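You operate a simulated robot arm through the tools that you are given. There is no shell and no other tool. Be economical: measure what you need, move in short steps, check, and stop when the job is done.

You run a simulated robot arm. Do the job below in one go: nothing can be reset, and whatever is moved stays where it is left.

JOB
Prime the blue pump and run water down the bowl pipe.
Fine: at the water stand; open the inlet valve and leave it open; outlet valve open, start, a few seconds, stop the pump, outlet valve shut again.
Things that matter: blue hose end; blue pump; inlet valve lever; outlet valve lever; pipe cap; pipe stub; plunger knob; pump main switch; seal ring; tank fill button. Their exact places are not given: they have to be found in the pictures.

It is judged by the outcome, as a careful person would: the job done as asked, and still so three seconds after it is handed in. It fails if anything else is knocked over, pushed out of place, dropped, spilled or broken.

ROBOT AND FRAMES
A 7-joint arm with a fingered hand on a trunk, on a base that drives. Base frame: it is fixed to the floor where the robot stands at the start and does not move with it; the origin is under the middle of the robot, x ahead of it, y to its left, z up. Readings come in cm, degrees, newtons and seconds.
With the tool pointing down near the work surface it reaches from about 36 to 70 cm from the robot's upright axis, wherever it stands. Its first joint turns from -69.0 to 172.0 degrees. Places, roughly: blue pump [60, 60, 30]; inlet valve lever [60, 0, 70]; outlet valve lever [60, -10, 70]; pipe stub [80, 10, 80]; plunger knob [90, 50, 100]; pump main switch [70, 70, 90]; seal ring (7x7x2 cm) [70, -20, 80]; tank fill button [60, 20, 70]. Payload 3.2 kg.
The TCP is the grasp point between the finger pads, 2.6 cm short of the fingertips. In the tool frame z runs along the fingers and y along their closing line. The gripper opens to 8.8 cm. The gripper's body begins 3 cm behind the TCP. The gripper is a hand of 5 fingers: y runs from the thumb to the fingers, the wrist lies at [-1.6, -10.8, -17.2] in the tool frame.
Orientation is told as [roll, pitch, yaw] about the base's x, y, z axes, in that order, counted from this pose: with the fingers straight down and the wrist toward the robot, the tool's x, y and z point along [0, 1, 0], [1, 0, 0] and [0, 0, -1] of the base frame.

CONTROLS
- The arm moves only by the tool step_arm. Its arguments are lists of equal length, an entry for each row: "travel": the shift along the base's x, y, z in units of 50 mm (1.0 is 50 mm), a list of three; "angular": the turn, a rotation vector about the base's x, y, z in units of 8 degrees (1.0 is 8 degrees), a list of three. In form: {"travel": [[dx, dy, dz], ...], "angular": [[wx, wy, wz], ...]}. A call has 1 to 8 rows; each row shifts and turns the commanded pose from where the row before left it. A call with a number of a shift or a turn outside -1 to 1 is refused whole. Rows are played at 5 a second. More than 5 cm and 8.6 degrees between two rows, and nothing of the call is played. A pose out of reach is approached as far as the arm can. The call stops where the force on the tool passes 40 N (or 10 N more than at its start, if that is more) or the arm is blocked; 0.2 s more then pass. In this call time passes only in rows, and 0.2 s behind the last. It gives the time, the measured TCP pose, the force on the tool (base axes), the opening and the grip force at its end, in the units of the frame above (readings bear some noise), with the torque about the TCP (base axes, N m) and any sound that the robot's microphone picked up.
- Cameras (640 x 400 px; columns grow to the right, rows downward): "scene" is now at [13.69, 2.72, 131.08]; the picture's right is [0.28, -0.96, 0.00], its down [-0.44, -0.13, -0.89] and it looks along [0.85, 0.25, -0.46] (base axes); focal length 256 px, centre (320, 200). "wrist" rides on the gripper at [6.7, -9.7, -11.7] in the tool frame; the picture's right is [-0.71, 0.33, -0.62], its down [-0.65, -0.65, 0.39] and it looks along [-0.28, 0.68, 0.68] (tool axes); focal length 234 px, centre (320, 200).
- grab_frame(camera): a new picture of that camera. It takes no simulated time.
- move_column(by): slides the trunk up (or, below 0, down) by that many cm; the arm and the scene camera ride with it, the base frame stays. It gives what a move gives, with no picture.
- steer(legs): drives the robot by 1 to 6 legs, each [ahead, left, turn to the left] in cm, cm and degrees, along the robot's own axes; the way and the turn of a leg run together, so that a leg with both is an arc; at most 150 cm and 180 degrees a leg. The arm and the cameras ride along, it lands a little off, and it stops where it bumps. It gives what a move gives.
- finger_targets(index, middle, ring, little, thumb_bend, thumb_turn): sets how far each is bent, from 0 (flat) to 1 (curled in); at 0.3 the hand is open as for a grip, at 0.7 the pads meet at the TCP. One left out holds its place. A second passes; each finger stops where it meets its share of the squeeze, and holds until it gets a number again. It is the only way to open and close the hand. It gives what a move gives, with no picture; readings hold the bend of each and the force on index, middle, ring, little, thumb and palm. thumb_turn goes from beside the hand (0) to across from the fingers (1), as for a grip.
- aim_head(pan, tilt): turns the head with the scene camera to pan (to the left, within 86 degrees either way) and tilt (down, from -29 to 69), counted from straight ahead of the robot. It gives what a move gives.
- locate(camera, pixels): for up to 12 pixels [column, row] of the newest picture of that camera ("zoom" is the newest enlarged one), the place [x, y, z] in the base frame of the surface seen there, good to about 0.3 cm. It takes no simulated time.
- enlarge(camera, box): a new picture of the part [left, top, right, bottom] of that camera's present view, enlarged. It takes no simulated time.
- finish_job(): hands the job in; it is judged then, once.

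Go step by step. Measure first, check grasps and placings, and put right what went wrong. The budget is 80 turns and 52 pictures, counting those below and the enlarged ones. Unless the task says otherwise, let go and move clear before handing in, and close with one line.

The tools are called as a command line: name --argument value ..., lists and objects as JSON in quotes. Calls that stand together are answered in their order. step_arm: Moves the arm, as the interface text tells. Its arguments: {"type":"object","properties":{"travel":{"type":"array","items":{"type":"array","items":{"type":"number"}}},"angular":{"type":"array","items":{"type":"array","items":{"type":"number"}}}},"required":["travel","angular"]} The other tools are called the same way: move_column (by) slides the trunk up or down; finger_targets (index, middle, ring, little, thumb_bend, thumb_turn) moves the fingers one by one; steer (legs) drives the base; aim_head (pan, tilt) turns the head that bears the scene camera; grab_frame (camera) takes a picture; locate (camera, pixels) gives the place of the surface under pixels of a picture; enlarge (camera, box) takes an enlarged picture of a part of a camera's view; finish_job () hands the job in.

At the start:

```text
t: 0.0
tool_pos: [37.0, 21.21, 116.97]
tcp_rot: [2.7, -0.2, -1.6]
force: [-0.4, 0.6, 0.3]
wrist_torque: [0.01, 0.0, -0.02]
gripper_width: 8.79
finger_force: 0.1
shape: jaw
bend: [0.3, 0.3, 0.3, 0.3, 0.3, 0.97]
finger forces: [0.0, 0.0, 0.1, 0.0, 0.0, 0.0]
trunk travel left (down, up): [-60.4, 23.6]
robot x, y, heading: [0.12, 0.26, 0.2]
head pan, tilt: [16.2, 27.1]
```

scene: 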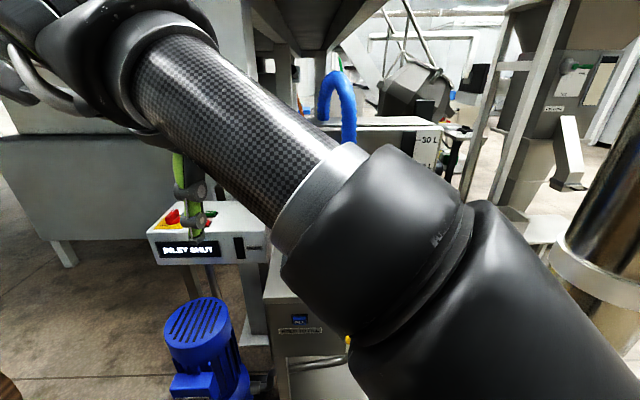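
wrist: 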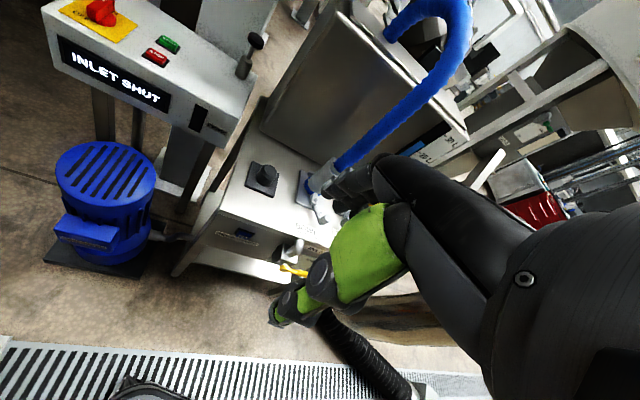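

The wrist view shows the blue pump, a panel reading "INLET SHUT", a red main switch (about 100,12), green and red buttons, and a blue hose into a tank. I'll enlarge the wrist view and look right with the head.

enlarge --camera "wrist" --box '[20, 0, 340, 200]'

enlarge --camera "wrist" --box '[180, 140, 420, 290]'

aim_head --pan -25 --tilt 35

grab_frame --camera "scene"

```text
2.00 times, centred on (180, 100) of wrist
```

zoom: 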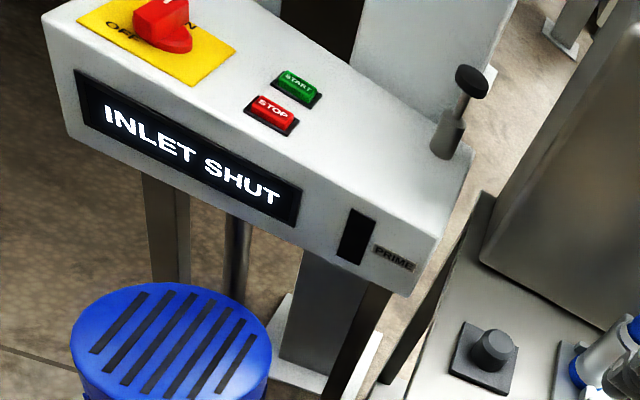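

```text
2.67 times, centred on (300, 215) of wrist
```

zoom: 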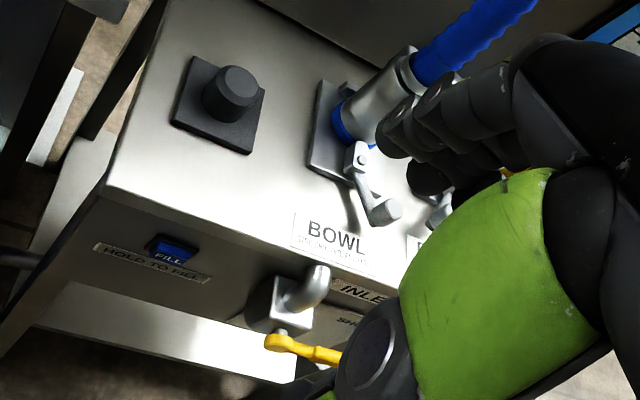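

```text
t: 1.1
tool_pos: [36.99, 21.05, 117.19]
tcp_rot: [2.9, -0.2, -1.6]
force: [-0.6, 1.0, 0.1]
wrist_torque: [0.0, 0.0, -0.02]
gripper_width: 8.78
finger_force: 0.1
shape: jaw
bend: [0.3, 0.3, 0.3, 0.3, 0.3, 0.97]
finger forces: [0.0, 0.1, 0.1, 0.0, 0.0, 0.0]
trunk travel left (down, up): [-60.4, 23.6]
robot x, y, heading: [-0.12, 0.16, 0.0]
head pan, tilt: [-25.0, 35.0]
```

```text
47 pictures are left
```

scene: 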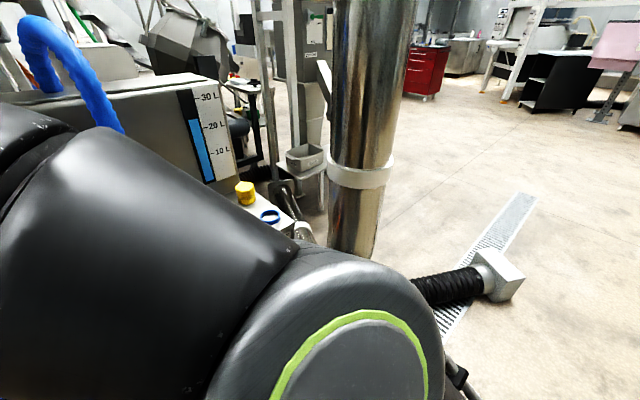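

The view is mostly blocked by the arm. I'll locate what the wrist sees first.

grab_frame --camera "wrist"

locate --camera "wrist" --pixels '[[100, 12], [169, 45], [155, 57], [258, 40], [264, 175], [242, 233], [290, 250], [300, 273], [322, 220], [330, 180], [110, 170], [205, 120]]'

aim_head --pan 60 --tilt 35

grab_frame --camera "scene"

```text
46 pictures are left
```

wrist: 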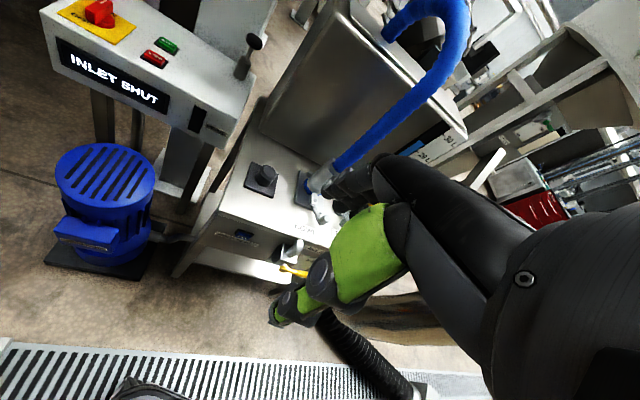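

```text
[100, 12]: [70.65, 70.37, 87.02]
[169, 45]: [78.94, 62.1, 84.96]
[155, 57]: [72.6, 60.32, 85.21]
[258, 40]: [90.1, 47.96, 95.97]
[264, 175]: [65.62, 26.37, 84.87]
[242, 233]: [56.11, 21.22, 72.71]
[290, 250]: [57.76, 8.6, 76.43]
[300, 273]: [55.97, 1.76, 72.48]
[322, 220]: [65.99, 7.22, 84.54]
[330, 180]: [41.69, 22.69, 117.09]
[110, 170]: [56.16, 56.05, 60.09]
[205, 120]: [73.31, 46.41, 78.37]
```

```text
t: 2.7
tool_pos: [37.02, 20.96, 117.16]
tcp_rot: [2.9, -0.1, -1.7]
force: [0.3, -0.3, -0.4]
wrist_torque: [-0.04, 0.03, 0.01]
gripper_width: 8.78
finger_force: 0.0
shape: jaw
bend: [0.3, 0.3, 0.3, 0.3, 0.3, 0.97]
finger forces: [0.0, 0.0, 0.1, 0.0, 0.0, 0.1]
trunk travel left (down, up): [-60.4, 23.6]
robot x, y, heading: [-0.41, -0.08, -0.1]
head pan, tilt: [60.0, 35.0]
```

```text
45 pictures are left
```

scene: 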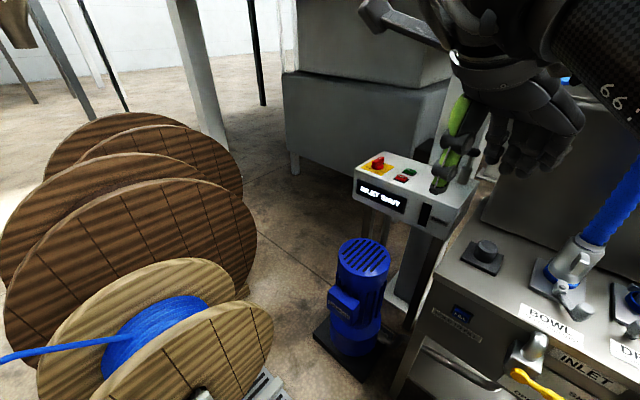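

The pump panel is clear on the left; BOWL and DR(AIN?) couplings are to the right. I'll swing the arm left and up to clear the view.

step_arm --travel '[[-0.6, 1, 0.5], [-0.6, 1, 0.5], [-0.6, 1, 0.5], [-0.6, 1, 0.5], [-0.6, 1, 0], [-0.6, 1, 0], [-0.6, 1, 0]]' --angular '[[0, 0, 0.9], [0, 0, 0.9], [0, 0, 0.9], [0, 0, 0.9], [0, 0, 0.9], [0, 0, 0.9], [0, 0, 0.9]]'

aim_head --pan 5 --tilt 35

grab_frame --camera "scene"

```text
refused: row 1 steps farther than a row can; nothing moved
```

```text
t: 3.9
tool_pos: [37.05, 21.04, 117.16]
tcp_rot: [2.9, -0.3, -1.7]
force: [0.0, 0.3, 0.0]
wrist_torque: [0.02, 0.0, -0.02]
gripper_width: 8.8
finger_force: 0.0
shape: jaw
bend: [0.3, 0.3, 0.3, 0.3, 0.3, 0.97]
finger forces: [0.0, 0.0, 0.0, 0.0, 0.1, 0.0]
trunk travel left (down, up): [-60.4, 23.6]
robot x, y, heading: [0.12, 0.12, 0.2]
head pan, tilt: [5.0, 35.0]
```

```text
44 pictures are left
```

scene: 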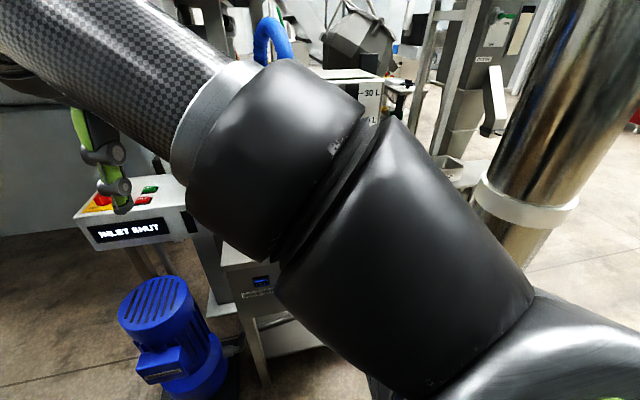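

Row norms must be within 5 cm; I'll resend with smaller steps.

step_arm --travel '[[-0.5, 0.8, 0.2], [-0.5, 0.8, 0.2], [-0.5, 0.8, 0.2], [-0.5, 0.8, 0.2], [-0.5, 0.8, 0], [-0.5, 0.8, 0], [-0.5, 0.8, 0], [-0.5, 0.8, 0]]' --angular '[[0, 0, 0.9], [0, 0, 0.9], [0, 0, 0.9], [0, 0, 0.9], [0, 0, 0.9], [0, 0, 0.9], [0, 0, 0.9], [0, 0, 0.9]]'

grab_frame --camera "scene"

```text
t: 5.9
tool_pos: [26.92, 29.52, 120.27]
tcp_rot: [5.3, -2.9, 40.4]
force: [0.6, -1.0, -0.9]
wrist_torque: [-0.01, -0.01, 0.0]
gripper_width: 8.78
finger_force: 0.0
shape: jaw
bend: [0.3, 0.3, 0.3, 0.3, 0.3, 0.97]
finger forces: [0.0, 0.0, 0.0, 0.1, 0.0, 0.0]
out of reach, approached as far as the arm can: row 1, 2, 3, 4, 5, 6, 7, 8
trunk travel left (down, up): [-60.4, 23.6]
robot x, y, heading: [-0.08, 0.16, 0.3]
head pan, tilt: [5.0, 35.0]
stopped in row 8: the arm was blocked; the commanded pose is now the measured one
```

```text
43 pictures are left
```

scene: 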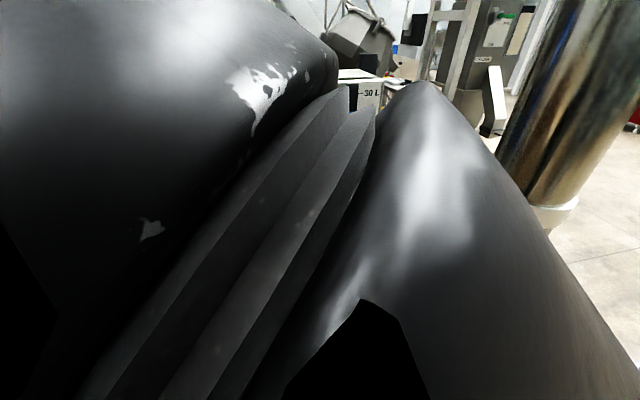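

The elbow came up towards the camera. I'll undo that by extending again, raising the trunk so that the arm hangs lower relative to the camera.

step_arm --travel '[[0.5, -0.8, 0], [0.5, -0.8, 0]]' --angular '[[0, 0, -0.8], [0, 0, -0.8]]'

move_column --by 20

step_arm --travel '[[0.3, 0.5, -0.6], [0.3, 0.5, -0.6], [0.3, 0.5, -0.6], [0.3, 0.5, -0.6], [0.1, 0.5, -0.8], [0.1, 0.5, -0.8], [0, 0.2, -0.9]]' --angular '[[0, 0, 0], [0, 0, 0], [0, 0, 0], [0, 0, 0], [0, 0, 0], [0, 0, 0], [0, 0, 0]]'

aim_head --pan 5 --tilt 42

grab_frame --camera "scene"

```text
t: 6.5
tool_pos: [31.7, 21.72, 119.96]
tcp_rot: [5.1, -2.5, 27.6]
force: [-0.5, 1.1, 0.0]
wrist_torque: [0.02, 0.02, 0.05]
gripper_width: 8.79
finger_force: 0.1
shape: jaw
bend: [0.3, 0.3, 0.3, 0.3, 0.3, 0.97]
finger forces: [0.0, 0.0, 0.0, 0.1, 0.0, 0.0]
trunk travel left (down, up): [-60.4, 23.6]
robot x, y, heading: [-0.22, -0.3, 0.1]
head pan, tilt: [5.0, 35.0]
```

```text
t: 8.7
tool_pos: [31.74, 21.74, 139.97]
tcp_rot: [5.1, -2.6, 27.6]
force: [-0.1, 0.6, -0.2]
wrist_torque: [-0.01, -0.01, -0.01]
gripper_width: 8.8
finger_force: 0.0
shape: jaw
bend: [0.3, 0.3, 0.3, 0.3, 0.3, 0.97]
finger forces: [0.1, 0.0, 0.0, 0.0, 0.0, 0.1]
trunk travel left (down, up): [-80.4, 3.6]
robot x, y, heading: [-0.05, -0.08, -0.2]
head pan, tilt: [5.0, 35.0]
```

```text
t: 10.5
tool_pos: [40.98, 33.06, 120.45]
tcp_rot: [7.4, -3.5, 25.0]
force: [1.2, -0.3, 0.5]
wrist_torque: [-0.01, 0.0, 0.01]
gripper_width: 8.78
finger_force: 0.0
shape: jaw
bend: [0.3, 0.3, 0.3, 0.3, 0.3, 0.97]
finger forces: [0.1, 0.0, 0.1, 0.1, 0.0, 0.1]
out of reach, approached as far as the arm can: row 5, 6
trunk travel left (down, up): [-80.4, 3.6]
robot x, y, heading: [0.11, 0.01, -0.2]
head pan, tilt: [5.0, 35.0]
stopped in row 7: the arm was blocked; the commanded pose is now the measured one
```

```text
t: 11.2
tool_pos: [41.03, 33.1, 120.31]
tcp_rot: [7.3, -3.6, 25.1]
force: [-0.4, 0.8, 0.2]
wrist_torque: [-0.02, 0.02, 0.0]
gripper_width: 8.77
finger_force: 0.0
shape: jaw
bend: [0.3, 0.3, 0.3, 0.3, 0.3, 0.97]
finger forces: [0.1, 0.0, 0.1, 0.0, 0.0, 0.0]
trunk travel left (down, up): [-80.4, 3.6]
robot x, y, heading: [0.12, 0.17, 0.0]
head pan, tilt: [5.0, 42.0]
```

```text
42 pictures are left
```

scene: 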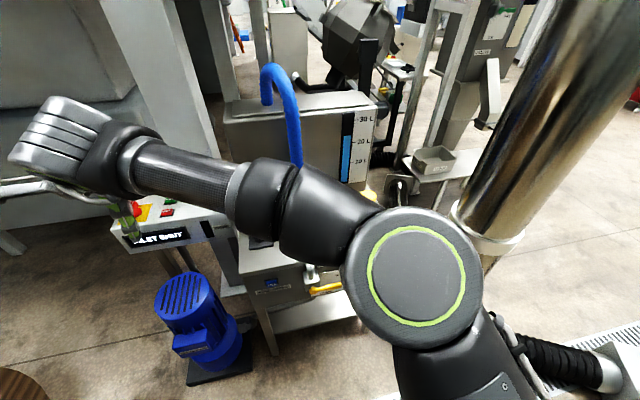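

Better view; the shoulder hides the couplings. I'll back up 35 cm so the stand appears above the arm.

steer --legs '[[-35, 0, 0]]'

aim_head --pan 5 --tilt 32

grab_frame --camera "scene"

```text
t: 13.4
tool_pos: [5.77, 32.94, 120.47]
tcp_rot: [7.4, -3.5, 24.9]
force: [-0.7, 0.0, 0.5]
wrist_torque: [0.0, 0.01, 0.01]
gripper_width: 8.82
finger_force: 0.0
shape: jaw
bend: [0.3, 0.3, 0.3, 0.3, 0.3, 0.97]
finger forces: [0.1, 0.0, 0.0, 0.0, 0.0, 0.0]
trunk travel left (down, up): [-80.4, 3.6]
robot x, y, heading: [-35.41, -0.18, -0.3]
head pan, tilt: [5.0, 42.0]
```

```text
t: 14.2
tool_pos: [5.92, 32.97, 120.63]
tcp_rot: [7.4, -3.6, 24.8]
force: [0.3, -0.7, -0.3]
wrist_torque: [0.02, 0.0, 0.01]
gripper_width: 8.8
finger_force: 0.0
shape: jaw
bend: [0.3, 0.3, 0.3, 0.3, 0.3, 0.97]
finger forces: [0.1, 0.0, 0.1, 0.0, 0.0, 0.0]
trunk travel left (down, up): [-80.4, 3.6]
robot x, y, heading: [-35.43, 0.36, -0.1]
head pan, tilt: [5.0, 32.0]
```

```text
41 pictures are left
```

scene: 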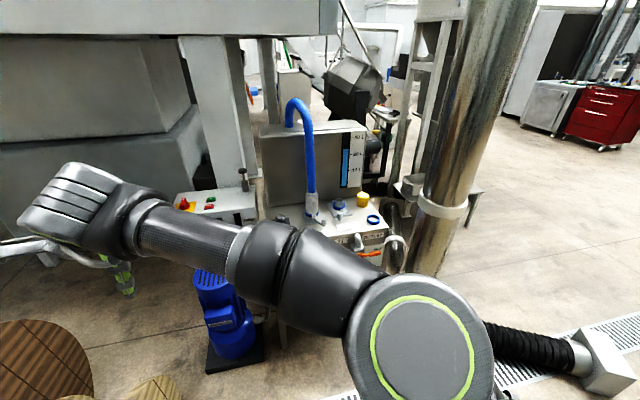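

enlarge --camera "scene" --box '[260, 180, 420, 280]'

locate --camera "zoom" --pixels '[[212, 125], [212, 165], [245, 165], [312, 105], [285, 130], [415, 85], [450, 160], [85, 155], [430, 300], [385, 240], [560, 250], [340, 200]]'

```text
4.00 times, centred on (340, 230) of scene
```

zoom: 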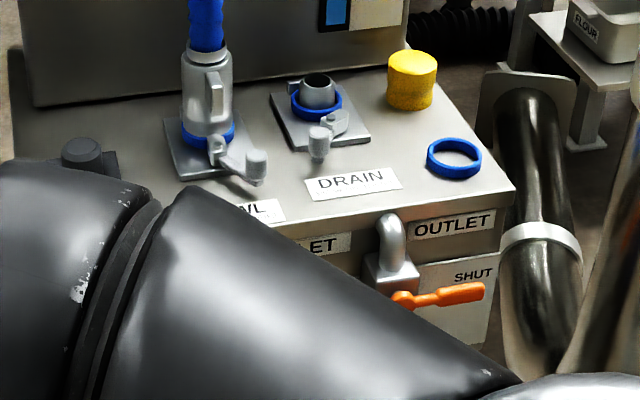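

```text
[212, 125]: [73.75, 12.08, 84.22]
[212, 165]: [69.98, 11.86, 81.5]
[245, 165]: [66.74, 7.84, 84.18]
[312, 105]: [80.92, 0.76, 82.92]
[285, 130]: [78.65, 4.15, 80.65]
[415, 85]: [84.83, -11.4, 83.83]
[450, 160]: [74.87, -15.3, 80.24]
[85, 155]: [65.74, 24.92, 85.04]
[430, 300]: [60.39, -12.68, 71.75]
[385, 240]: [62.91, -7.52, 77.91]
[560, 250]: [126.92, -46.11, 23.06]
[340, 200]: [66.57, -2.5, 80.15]
```

The hose is on BOWL already and the loose seal ring and cap sit on the stand; both blue seals seem in place. I'll check the tank gauge and panel more closely.

enlarge --camera "scene" --box '[250, 80, 410, 180]'

enlarge --camera "scene" --box '[290, 180, 370, 230]'

enlarge --camera "scene" --box '[160, 160, 280, 235]'

```text
4.00 times, centred on (330, 130) of scene
```

zoom: 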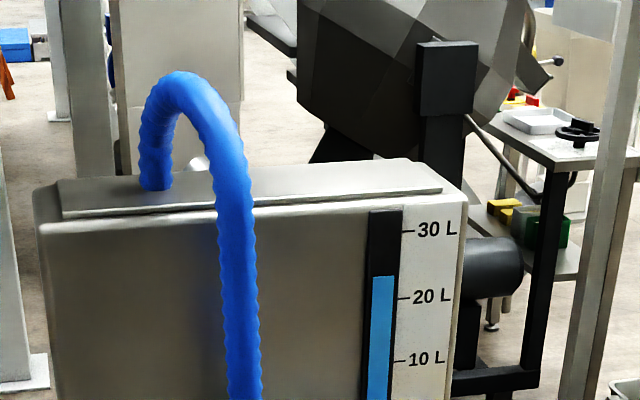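

```text
8.00 times, centred on (330, 205) of scene
```

zoom: 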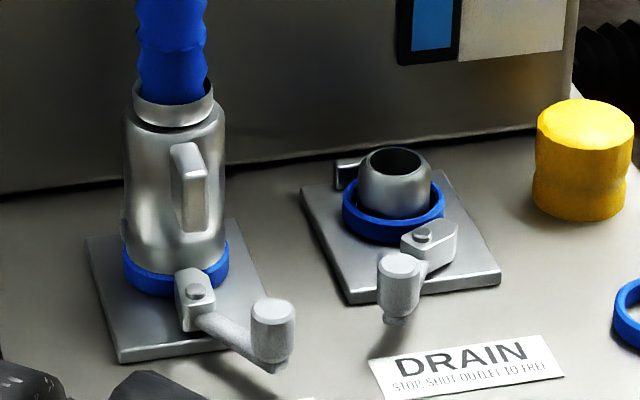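

```text
5.33 times, centred on (220, 198) of scene
```

zoom: 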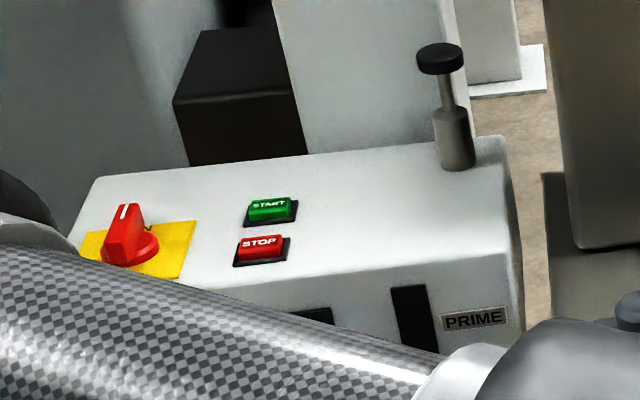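

Now a closer look at the front face with the wrist camera: I'll move the hand to the right while the robot is back.

step_arm --travel '[[0.3, -0.9, -0.1], [0.3, -0.9, -0.1], [0.3, -0.9, -0.1], [0.3, -0.9, -0.1], [0.3, -0.9, -0.1], [0.3, -0.9, -0.1]]' --angular '[[-0.2, 0.1, -0.5], [-0.2, 0.1, -0.5], [-0.2, 0.1, -0.5], [-0.2, 0.1, -0.5], [0, 0, -0.5], [0, 0, -0.5]]'

grab_frame --camera "wrist"

grab_frame --camera "scene"

```text
t: 15.6
tool_pos: [14.85, 5.78, 117.51]
tcp_rot: [2.3, 1.3, 1.0]
force: [0.0, -0.6, 0.3]
wrist_torque: [0.05, 0.0, -0.01]
gripper_width: 8.78
finger_force: 0.0
shape: jaw
bend: [0.3, 0.3, 0.3, 0.3, 0.3, 0.97]
finger forces: [0.0, 0.1, 0.1, 0.0, 0.1, 0.0]
trunk travel left (down, up): [-80.4, 3.6]
robot x, y, heading: [-35.49, -0.0, -0.0]
head pan, tilt: [5.0, 32.0]
```

```text
36 pictures are left
```

wrist: 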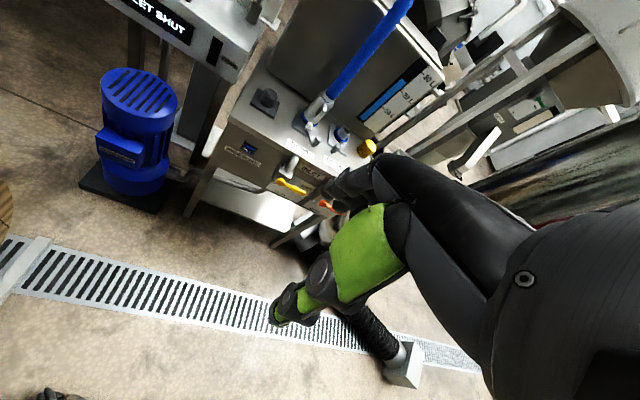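

```text
35 pictures are left
```

scene: 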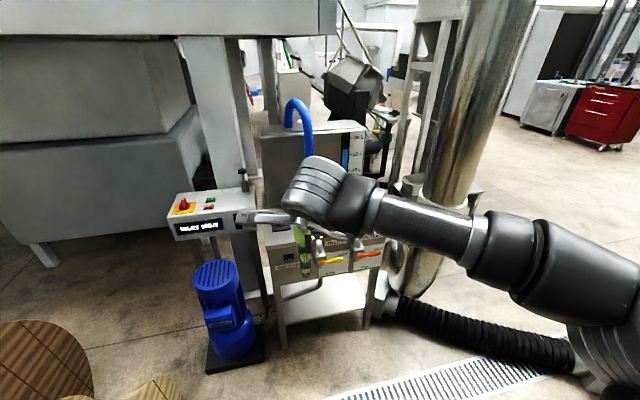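

This arm posture frees the scene camera. I'll enlarge panel and valves.

enlarge --camera "wrist" --box '[220, 80, 380, 220]'

enlarge --camera "scene" --box '[160, 160, 400, 310]'

locate --camera "zoom" --pixels '[[65, 118], [131, 105], [132, 126], [224, 30], [436, 268], [470, 272], [538, 254], [585, 246], [520, 210], [345, 260], [425, 205], [440, 290]]'

```text
2.86 times, centred on (300, 150) of wrist
```

zoom: 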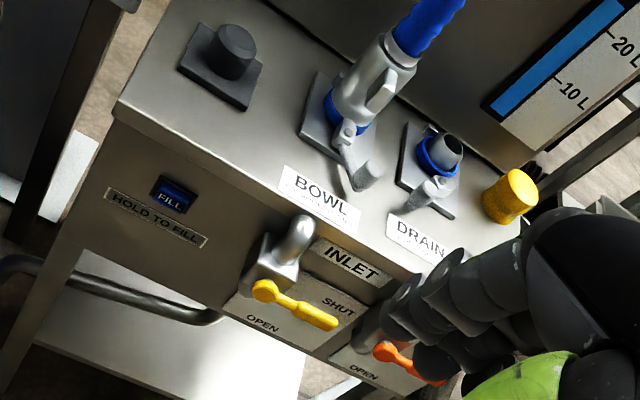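

```text
2.67 times, centred on (280, 235) of scene
```

zoom: 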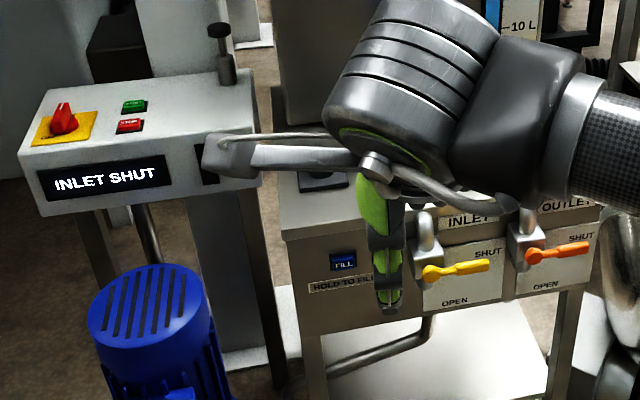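

```text
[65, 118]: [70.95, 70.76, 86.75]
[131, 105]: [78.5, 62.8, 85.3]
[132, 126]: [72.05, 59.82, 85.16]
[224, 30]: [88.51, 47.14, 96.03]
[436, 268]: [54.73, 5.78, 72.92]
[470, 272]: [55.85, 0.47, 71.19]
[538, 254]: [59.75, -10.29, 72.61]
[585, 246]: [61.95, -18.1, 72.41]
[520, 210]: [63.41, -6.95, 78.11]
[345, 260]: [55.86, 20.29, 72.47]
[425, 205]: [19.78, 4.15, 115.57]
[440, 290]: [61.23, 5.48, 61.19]
```

The levers are horizontal at SHUT and OPEN is down. I'll check the main switch and form a pointing hand.

enlarge --camera "scene" --box '[160, 180, 256, 240]'

finger_targets --index 0.15 --middle 1 --ring 1 --little 1 --thumb_turn 0.5 --thumb_bend 0.9

grab_frame --camera "wrist"

enlarge --camera "scene" --box '[220, 140, 412, 300]'

```text
6.67 times, centred on (208, 210) of scene
```

zoom: 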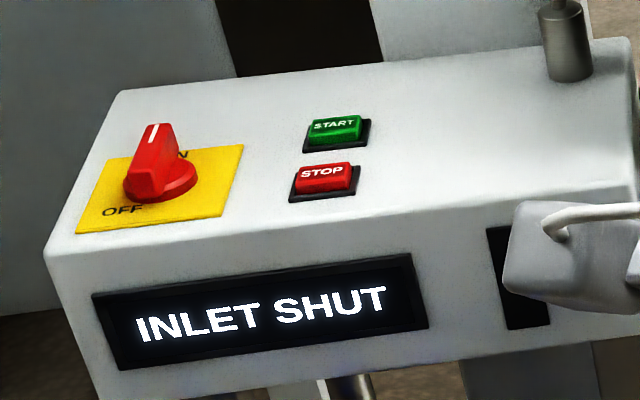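

```text
t: 16.6
tool_pos: [14.84, 5.88, 117.56]
tcp_rot: [2.1, 1.3, 0.9]
force: [-0.3, 0.0, 0.5]
wrist_torque: [0.01, 0.03, 0.03]
gripper_width: 3.78
finger_force: 0.1
shape: fingers
bend: [0.15, 1.0, 1.0, 1.0, 0.9, 0.52]
finger forces: [0.0, 0.0, 0.1, 0.1, 0.0, 0.0]
trunk travel left (down, up): [-80.4, 3.6]
robot x, y, heading: [-35.35, 0.32, -0.2]
head pan, tilt: [5.0, 32.0]
```

```text
31 pictures are left
```

wrist: 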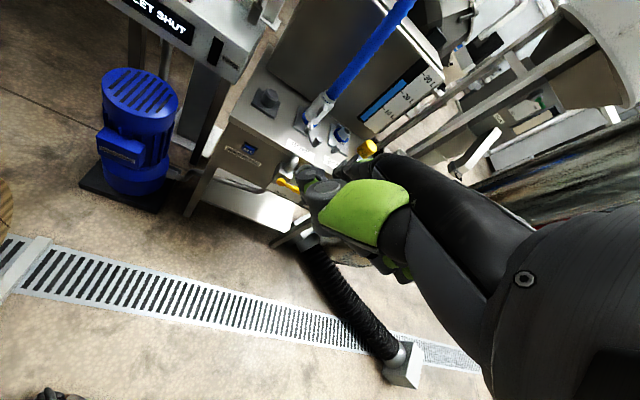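

```text
2.50 times, centred on (316, 220) of scene
```

zoom: 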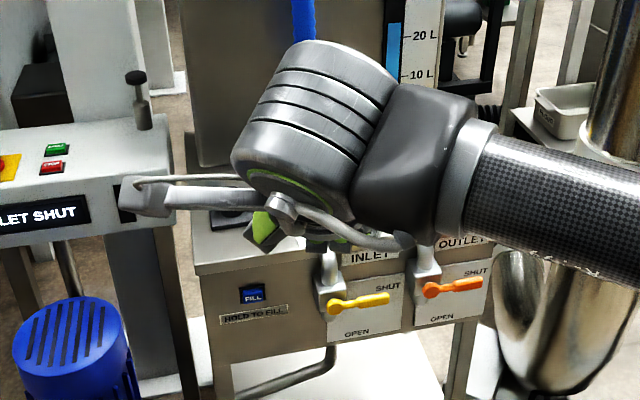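

The switch pointer lies toward ON and the display is lit. Now I'll pitch the fingers forward to see which finger is extended.

step_arm --travel '[[0, 0, -0.3], [0, 0, -0.3], [0, 0, -0.3], [0, 0, -0.3], [0, 0, -0.3], [0, 0, -0.3], [0, 0, -0.3], [0, 0, -0.3]]' --angular '[[0, -1, 0], [0, -1, 0], [0, -1, 0], [0, -1, 0], [0, -1, 0], [0, -1, 0], [0, -1, 0], [0, -1, 0]]'

grab_frame --camera "scene"

```text
t: 18.4
tool_pos: [14.99, 6.18, 105.56]
tcp_rot: [0.3, -62.8, 2.1]
force: [-0.4, 0.1, 0.3]
wrist_torque: [0.01, 0.0, -0.03]
gripper_width: 3.77
finger_force: 0.1
shape: fingers
bend: [0.15, 1.0, 1.0, 1.0, 0.9, 0.52]
finger forces: [0.0, 0.0, 0.1, 0.0, 0.1, 0.1]
trunk travel left (down, up): [-80.4, 3.6]
robot x, y, heading: [-35.53, 0.41, -0.0]
head pan, tilt: [5.0, 32.0]
```

```text
29 pictures are left
```

scene: 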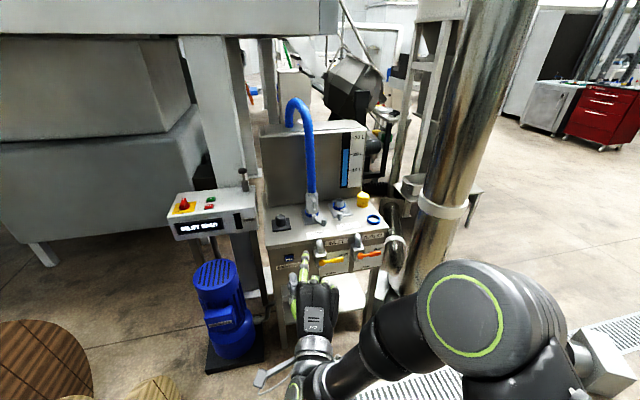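

The pose works: the index is the left-most finger, tip near (305,255), with a clear view of both levers. I'll measure tip and levers.

enlarge --camera "scene" --box '[270, 225, 398, 305]'

locate --camera "zoom" --pixels '[[173, 145], [176, 175], [172, 205], [245, 188], [290, 180], [358, 170], [375, 168], [435, 150], [480, 142], [543, 130], [562, 128], [430, 225]]'

```text
5.00 times, centred on (334, 265) of scene
```

zoom: 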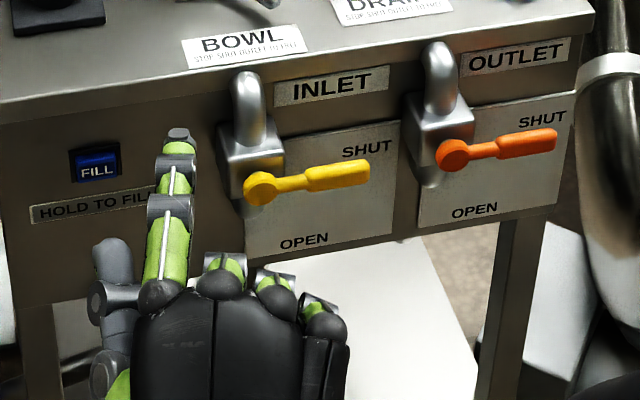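

```text
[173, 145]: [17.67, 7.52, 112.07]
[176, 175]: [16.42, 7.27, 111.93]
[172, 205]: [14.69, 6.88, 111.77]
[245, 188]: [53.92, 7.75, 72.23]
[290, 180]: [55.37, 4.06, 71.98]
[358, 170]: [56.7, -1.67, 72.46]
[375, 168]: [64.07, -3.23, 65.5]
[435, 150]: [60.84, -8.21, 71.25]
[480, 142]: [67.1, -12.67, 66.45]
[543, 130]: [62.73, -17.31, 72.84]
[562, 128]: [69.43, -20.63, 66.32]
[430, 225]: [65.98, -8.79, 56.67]
```

The index points straight forward with its tip about (+3.5, +1.4, +6) cm from the TCP; the inlet lever pivots near (54, 7.5, 72.5), tip (57, −2.5). I'll lower the trunk, shift right, and drive forward in front of the valve, staying above the lever.

locate --camera "zoom" --pixels '[[112, 250], [222, 262], [275, 280], [320, 305], [180, 131], [165, 290]]'

move_column --by -26

step_arm --travel '[[0, -0.8, 0], [0, -0.8, 0]]' --angular '[[0, 0, 0], [0, 0, 0]]'

steer --legs '[[35, 0, 0]]'

aim_head --pan 0 --tilt 45

grab_frame --camera "scene"

```text
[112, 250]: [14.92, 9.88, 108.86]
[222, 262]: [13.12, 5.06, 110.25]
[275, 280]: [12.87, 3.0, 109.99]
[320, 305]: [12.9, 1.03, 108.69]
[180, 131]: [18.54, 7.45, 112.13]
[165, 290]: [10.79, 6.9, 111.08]
```

```text
t: 21.0
tool_pos: [14.83, 6.03, 79.44]
tcp_rot: [0.4, -62.6, 2.1]
force: [0.3, -0.1, 0.5]
wrist_torque: [-0.01, -0.02, 0.02]
gripper_width: 3.81
finger_force: 0.0
shape: fingers
bend: [0.15, 1.0, 1.0, 1.0, 0.9, 0.52]
finger forces: [0.0, 0.1, 0.0, 0.1, 0.0, 0.0]
trunk travel left (down, up): [-54.4, 29.6]
robot x, y, heading: [-35.12, 0.3, -0.2]
head pan, tilt: [5.0, 32.0]
```

```text
t: 21.6
tool_pos: [14.91, -2.03, 79.65]
tcp_rot: [0.5, -62.7, 2.0]
force: [0.4, -0.2, 0.4]
wrist_torque: [0.0, -0.01, 0.02]
gripper_width: 3.81
finger_force: 0.1
shape: fingers
bend: [0.15, 1.0, 1.0, 1.0, 0.9, 0.51]
finger forces: [0.0, 0.1, 0.0, 0.0, 0.0, 0.0]
trunk travel left (down, up): [-54.4, 29.6]
robot x, y, heading: [-35.65, 0.27, -0.2]
head pan, tilt: [5.0, 32.0]
```

```text
t: 23.9
tool_pos: [50.45, -1.82, 79.69]
tcp_rot: [0.3, -62.6, 2.2]
force: [-1.1, 0.5, 0.0]
wrist_torque: [-0.01, -0.02, -0.02]
gripper_width: 3.8
finger_force: 0.1
shape: fingers
bend: [0.15, 1.0, 1.0, 1.0, 0.9, 0.51]
finger forces: [0.0, 0.0, 0.1, 0.0, 0.0, 0.0]
trunk travel left (down, up): [-54.4, 29.6]
robot x, y, heading: [0.53, -0.31, -0.2]
head pan, tilt: [5.0, 32.0]
```

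```text
t: 24.7
tool_pos: [50.4, -1.91, 79.68]
tcp_rot: [0.3, -62.7, 2.2]
force: [0.2, 0.5, 0.0]
wrist_torque: [0.0, 0.02, 0.0]
gripper_width: 3.76
finger_force: 0.1
shape: fingers
bend: [0.15, 1.0, 1.0, 1.0, 0.9, 0.51]
finger forces: [0.0, 0.1, 0.1, 0.0, 0.1, 0.0]
trunk travel left (down, up): [-54.4, 29.6]
robot x, y, heading: [0.27, -0.19, -0.3]
head pan, tilt: [0.0, 45.0]
```

```text
27 pictures are left
```

scene: 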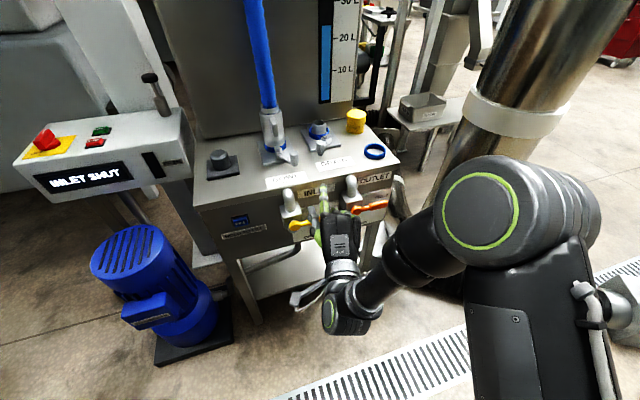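

Index is at y≈0, above the inlet lever. I'll yaw the hand 16° to square up with the stand face and hover just above the lever handle.

step_arm --travel '[[0.2, 0, -0.2], [0.2, 0, -0.2], [0.2, 0, -0.3], [0.2, 0, -0.4], [0.24, 0, -0.4]]' --angular '[[0, 0, 1], [0, 0, 1], [0, 0, 0], [0, 0, 0], [0, 0, 0]]'

enlarge --camera "scene" --box '[240, 160, 400, 260]'

```text
t: 25.9
tool_pos: [55.67, -1.8, 72.27]
tcp_rot: [0.2, -62.6, 18.2]
force: [-0.1, 0.2, 0.5]
wrist_torque: [0.0, 0.01, -0.03]
gripper_width: 3.78
finger_force: 0.0
shape: fingers
bend: [0.15, 1.0, 1.0, 1.0, 0.9, 0.51]
finger forces: [0.0, 0.0, 0.0, 0.0, 0.1, 0.0]
trunk travel left (down, up): [-54.4, 29.6]
robot x, y, heading: [0.3, 0.27, 0.3]
head pan, tilt: [0.0, 45.0]
```

```text
4.00 times, centred on (320, 210) of scene
```

zoom: 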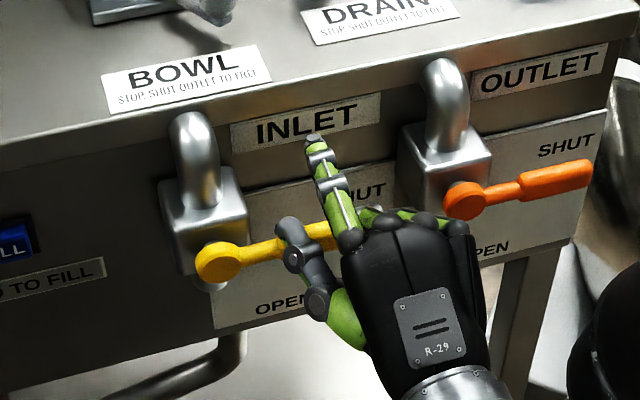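

locate --camera "zoom" --pixels '[[314, 150], [330, 180], [290, 225], [305, 260], [212, 262], [260, 250], [318, 232], [378, 218], [350, 240], [465, 200], [585, 172], [520, 190]]'

```text
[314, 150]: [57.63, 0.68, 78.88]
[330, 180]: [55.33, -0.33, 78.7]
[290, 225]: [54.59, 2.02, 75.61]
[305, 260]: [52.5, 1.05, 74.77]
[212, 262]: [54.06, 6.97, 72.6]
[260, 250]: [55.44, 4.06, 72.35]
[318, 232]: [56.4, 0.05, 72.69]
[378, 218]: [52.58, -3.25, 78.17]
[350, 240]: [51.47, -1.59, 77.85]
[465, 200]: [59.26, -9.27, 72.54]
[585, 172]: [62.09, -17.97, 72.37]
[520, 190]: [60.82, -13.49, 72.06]
```

The thumb tip is close to the lever's front; I'll fold it under first.

finger_targets --thumb_turn 1 --thumb_bend 1

enlarge --camera "scene" --box '[240, 160, 400, 260]'

```text
t: 26.9
tool_pos: [55.71, -1.78, 72.32]
tcp_rot: [0.3, -62.5, 18.2]
force: [-0.4, 0.0, 0.0]
wrist_torque: [0.0, 0.0, -0.01]
gripper_width: 2.39
finger_force: 0.1
shape: fingers
bend: [0.15, 1.0, 1.0, 1.0, 1.0, 1.0]
finger forces: [0.0, 0.1, 0.0, 0.1, 0.0, 0.1]
trunk travel left (down, up): [-54.4, 29.6]
robot x, y, heading: [0.11, -0.52, 0.4]
head pan, tilt: [0.0, 45.0]
```

```text
4.00 times, centred on (320, 210) of scene
```

zoom: 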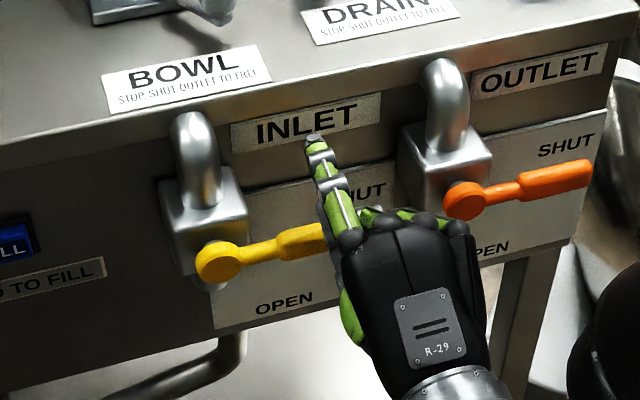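

The thumb is out of the way. Now I'll press the inlet lever down along its arc.

step_arm --travel '[[0, 0, -0.78], [0.011, -0.038, -0.374], [-0.016, 0.056, -0.372], [-0.042, 0.146, -0.344], [-0.065, 0.227, -0.292], [-0.084, 0.292, -0.222], [-0.097, 0.336, -0.136], [-0.069, 0.238, -0.04]]' --angular '[[0, 0, 0], [0, 0, 0], [0, 0, 0], [0, 0, 0], [0, 0, 0], [0, 0, 0], [0, 0, 0], [0, 0, 0]]'

grab_frame --camera "scene"

```text
t: 28.7
tool_pos: [53.86, 3.72, 59.58]
tcp_rot: [0.6, -62.8, 17.4]
force: [-3.9, -19.4, 3.8]
wrist_torque: [1.13, -0.14, -0.01]
gripper_width: 2.61
finger_force: 11.2
shape: fingers
bend: [0.13, 1.0, 1.0, 1.0, 1.0, 1.0]
finger forces: [16.1, 0.0, 0.0, 0.1, 6.9, 0.0]
trunk travel left (down, up): [-54.4, 29.6]
robot x, y, heading: [-0.04, 0.02, -0.2]
head pan, tilt: [0.0, 45.0]
```

```text
24 pictures are left
```

scene: 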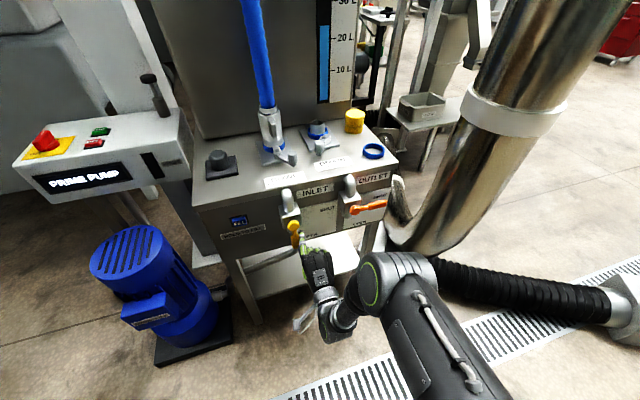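

"PRIME PUMP" shows and the inlet lever points down. I'll release to the right, retreat, and return the hand to fingers-down with a grip opening.

step_arm --travel '[[0.05, -0.4, 0], [0, -0.1, 0], [-0.9, -0.3, 0], [-0.9, -0.3, 0], [-0.9, 0, 0.3], [-0.2, 0, 0.9], [0, 0, 0.9], [0, 0, 0.9]]' --angular '[[0, 0, 0], [0, 0, 0], [0, 0, 0], [0, 0, 0], [0, 0, 0], [0, 0, 0], [0, 0, 0], [0, 0, 0]]'

move_column --by 18

aim_head --pan 48 --tilt 40

grab_frame --camera "scene"

```text
t: 30.5
tool_pos: [39.54, -1.07, 74.21]
tcp_rot: [0.2, -62.8, 18.3]
force: [-0.5, -0.7, 0.2]
wrist_torque: [-0.03, -0.02, -0.01]
gripper_width: 2.35
finger_force: 0.1
shape: fingers
bend: [0.15, 1.0, 1.0, 1.0, 1.0, 1.0]
finger forces: [0.1, 0.0, 0.0, 0.0, 0.1, 0.0]
trunk travel left (down, up): [-54.4, 29.6]
robot x, y, heading: [0.4, 0.04, 0.1]
head pan, tilt: [0.0, 45.0]
```

```text
t: 32.5
tool_pos: [39.6, -1.05, 92.08]
tcp_rot: [0.4, -62.5, 18.1]
force: [1.0, 0.4, -0.2]
wrist_torque: [0.0, 0.02, -0.02]
gripper_width: 2.35
finger_force: 0.0
shape: fingers
bend: [0.15, 1.0, 1.0, 1.0, 1.0, 1.0]
finger forces: [0.0, 0.0, 0.0, 0.0, 0.0, 0.1]
trunk travel left (down, up): [-72.4, 11.6]
robot x, y, heading: [0.12, -0.07, -0.1]
head pan, tilt: [0.0, 45.0]
```

```text
t: 33.6
tool_pos: [39.54, -1.11, 92.25]
tcp_rot: [0.2, -62.6, 18.1]
force: [-0.2, -0.8, 0.0]
wrist_torque: [-0.01, 0.05, 0.0]
gripper_width: 2.34
finger_force: 0.1
shape: fingers
bend: [0.15, 1.0, 1.0, 1.0, 1.0, 1.0]
finger forces: [0.1, 0.0, 0.0, 0.1, 0.1, 0.0]
trunk travel left (down, up): [-72.4, 11.6]
robot x, y, heading: [0.61, 0.13, -0.1]
head pan, tilt: [48.0, 40.0]
```

```text
23 pictures are left
```

scene: 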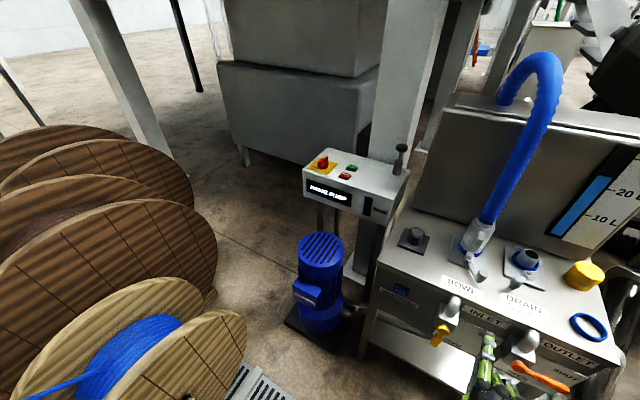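

locate --camera "scene" --pixels '[[400, 150], [398, 175], [323, 162], [352, 168], [345, 176], [320, 260], [290, 320], [238, 320], [215, 290], [170, 150], [245, 350], [370, 340]]'

enlarge --camera "scene" --box '[300, 135, 428, 225]'

locate --camera "zoom" --pixels '[[500, 50], [500, 62], [490, 125], [350, 235], [410, 340], [115, 125], [262, 168], [225, 205], [530, 205], [480, 190], [20, 200], [300, 120]]'

```text
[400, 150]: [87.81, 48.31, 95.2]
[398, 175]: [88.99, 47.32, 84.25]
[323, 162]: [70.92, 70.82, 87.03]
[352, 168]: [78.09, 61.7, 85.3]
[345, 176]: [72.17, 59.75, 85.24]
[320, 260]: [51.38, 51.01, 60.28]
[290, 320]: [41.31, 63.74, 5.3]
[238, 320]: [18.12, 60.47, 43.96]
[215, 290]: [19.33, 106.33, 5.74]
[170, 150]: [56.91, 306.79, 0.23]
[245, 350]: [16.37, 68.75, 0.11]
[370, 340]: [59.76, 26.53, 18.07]
```

```text
4.44 times, centred on (364, 180) of scene
```

zoom: 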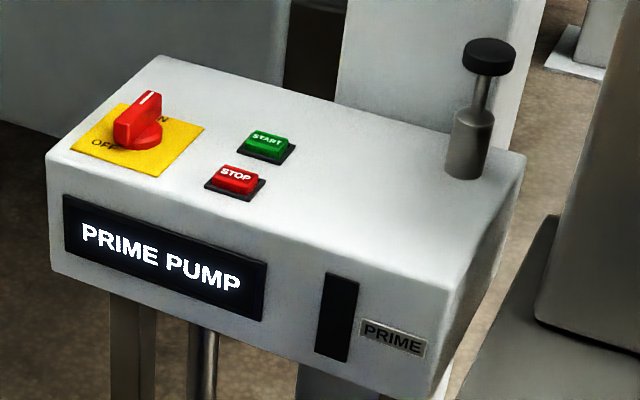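

```text
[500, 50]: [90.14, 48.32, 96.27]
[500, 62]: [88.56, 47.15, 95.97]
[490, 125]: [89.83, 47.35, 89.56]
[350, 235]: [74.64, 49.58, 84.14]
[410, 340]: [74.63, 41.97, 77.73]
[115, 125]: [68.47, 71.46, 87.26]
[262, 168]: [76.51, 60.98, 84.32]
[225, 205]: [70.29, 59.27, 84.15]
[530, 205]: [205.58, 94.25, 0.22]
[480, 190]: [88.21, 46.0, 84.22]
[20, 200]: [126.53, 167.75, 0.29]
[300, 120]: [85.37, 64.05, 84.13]
```

The plunger knob is at about (89.5, 47.7, 96), the spools end near (18, 60). I need to know the robot's footprint before driving closer, so I look down.

aim_head --pan 35 --tilt 69

grab_frame --camera "scene"

```text
t: 34.6
tool_pos: [39.62, -1.14, 92.19]
tcp_rot: [0.2, -62.6, 18.3]
force: [-0.8, -0.1, 0.0]
wrist_torque: [0.0, 0.0, 0.03]
gripper_width: 2.4
finger_force: 0.1
shape: fingers
bend: [0.15, 1.0, 1.0, 1.0, 1.0, 1.0]
finger forces: [0.0, 0.0, 0.1, 0.0, 0.0, 0.0]
trunk travel left (down, up): [-72.4, 11.6]
robot x, y, heading: [0.11, -0.17, 0.0]
head pan, tilt: [35.0, 68.8]
```

```text
21 pictures are left
```

scene: 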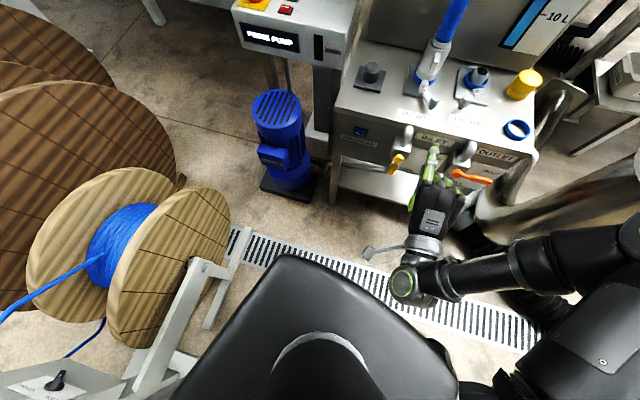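

locate --camera "scene" --pixels '[[290, 256], [420, 330], [240, 330], [190, 400], [450, 395], [215, 290], [245, 240], [262, 190], [315, 200], [335, 205], [360, 290], [335, 170]]'

```text
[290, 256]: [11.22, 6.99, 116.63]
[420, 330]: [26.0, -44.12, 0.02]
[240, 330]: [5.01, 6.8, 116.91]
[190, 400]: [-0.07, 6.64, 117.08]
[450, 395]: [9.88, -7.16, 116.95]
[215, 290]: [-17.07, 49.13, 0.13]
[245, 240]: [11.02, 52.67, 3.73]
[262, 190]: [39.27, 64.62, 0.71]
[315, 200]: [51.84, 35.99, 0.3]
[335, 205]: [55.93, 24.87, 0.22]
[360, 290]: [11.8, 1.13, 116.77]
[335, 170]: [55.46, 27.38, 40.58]
```

locate --camera "scene" --pixels '[[275, 252], [300, 254], [325, 265], [350, 278], [380, 293], [400, 312], [262, 270], [245, 295], [225, 315], [415, 345]]'

```text
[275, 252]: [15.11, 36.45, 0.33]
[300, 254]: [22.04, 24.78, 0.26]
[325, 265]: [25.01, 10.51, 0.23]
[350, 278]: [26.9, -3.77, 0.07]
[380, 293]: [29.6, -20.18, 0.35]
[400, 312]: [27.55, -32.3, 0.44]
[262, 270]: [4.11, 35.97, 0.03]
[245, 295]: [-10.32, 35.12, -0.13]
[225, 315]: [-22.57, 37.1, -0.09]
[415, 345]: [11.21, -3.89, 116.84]
```

The base front reaches at most x≈25, so about 24 cm ahead and 12 left is safe, if the hand is kept high and left of the hose. First I'll raise the hand and turn it back toward down.

step_arm --travel '[[-0.1, 0.5, 0.6], [-0.1, 0.5, 0.6], [-0.1, 0.5, 0.6], [-0.1, 0.5, 0.6], [0, 0.6, 0.6], [0, 0.6, 0.5], [0, 0.6, 0.3], [0, 0.6, 0]]' --angular '[[-0.31, 0.95, 0], [-0.31, 0.95, 0], [-0.31, 0.95, 0], [-0.31, 0.95, 0], [-0.31, 0.95, 0], [0, 0, 0], [0, 0, 0], [0, 0, 0]]'

finger_targets --index 0.3 --middle 0.3 --ring 0.3 --little 0.3 --thumb_bend 0.3 --thumb_turn 1

steer --legs '[[0, 12, 0], [23, 0, 0]]'

aim_head --pan 35 --tilt 38

grab_frame --camera "scene"

```text
t: 36.4
tool_pos: [40.12, 23.25, 108.93]
tcp_rot: [0.2, -22.6, 18.3]
force: [-0.1, -0.1, -0.4]
wrist_torque: [0.01, 0.02, 0.0]
gripper_width: 2.36
finger_force: 0.0
shape: fingers
bend: [0.15, 1.0, 1.0, 1.0, 1.0, 1.0]
finger forces: [0.1, 0.0, 0.0, 0.0, 0.1, 0.0]
out of reach, approached as far as the arm can: row 1, 2
trunk travel left (down, up): [-72.4, 11.6]
robot x, y, heading: [0.31, -0.31, -0.2]
head pan, tilt: [35.0, 68.8]
```

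```text
t: 37.4
tool_pos: [40.15, 23.17, 109.06]
tcp_rot: [0.4, -22.6, 18.2]
force: [0.0, 0.1, -0.7]
wrist_torque: [0.03, -0.01, -0.01]
gripper_width: 8.8
finger_force: 0.1
shape: fingers
bend: [0.3, 0.3, 0.3, 0.3, 0.3, 0.97]
finger forces: [0.1, 0.0, 0.0, 0.1, 0.0, 0.0]
trunk travel left (down, up): [-72.4, 11.6]
robot x, y, heading: [0.0, 0.26, -0.2]
head pan, tilt: [35.0, 68.8]
```

```text
t: 40.0
tool_pos: [63.14, 35.01, 109.07]
tcp_rot: [0.4, -22.7, 18.1]
force: [-0.2, 0.2, 0.3]
wrist_torque: [-0.02, 0.01, -0.03]
gripper_width: 8.76
finger_force: 0.0
shape: fingers
bend: [0.3, 0.3, 0.3, 0.3, 0.3, 0.97]
finger forces: [0.0, 0.1, 0.1, 0.0, 0.0, 0.0]
trunk travel left (down, up): [-72.4, 11.6]
robot x, y, heading: [23.05, 12.05, 0.2]
head pan, tilt: [35.0, 68.8]
```

```text
t: 40.9
tool_pos: [63.06, 34.96, 109.09]
tcp_rot: [0.4, -22.6, 18.1]
force: [-0.1, -0.3, -0.2]
wrist_torque: [0.01, 0.02, 0.02]
gripper_width: 8.75
finger_force: 0.0
shape: fingers
bend: [0.3, 0.3, 0.3, 0.3, 0.3, 0.97]
finger forces: [0.0, 0.0, 0.0, 0.1, 0.0, 0.1]
trunk travel left (down, up): [-72.4, 11.6]
robot x, y, heading: [22.99, 11.87, 0.2]
head pan, tilt: [35.0, 38.0]
```

```text
20 pictures are left
```

scene: 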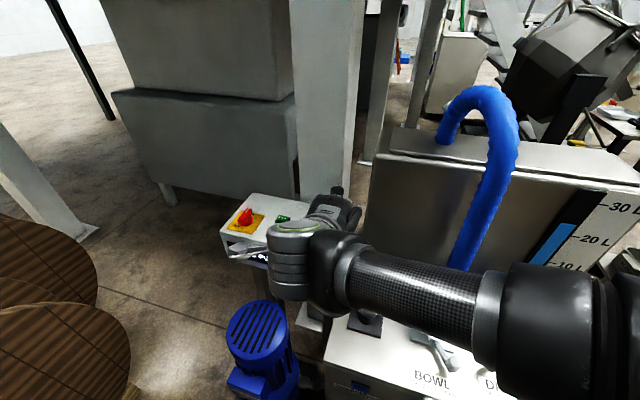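

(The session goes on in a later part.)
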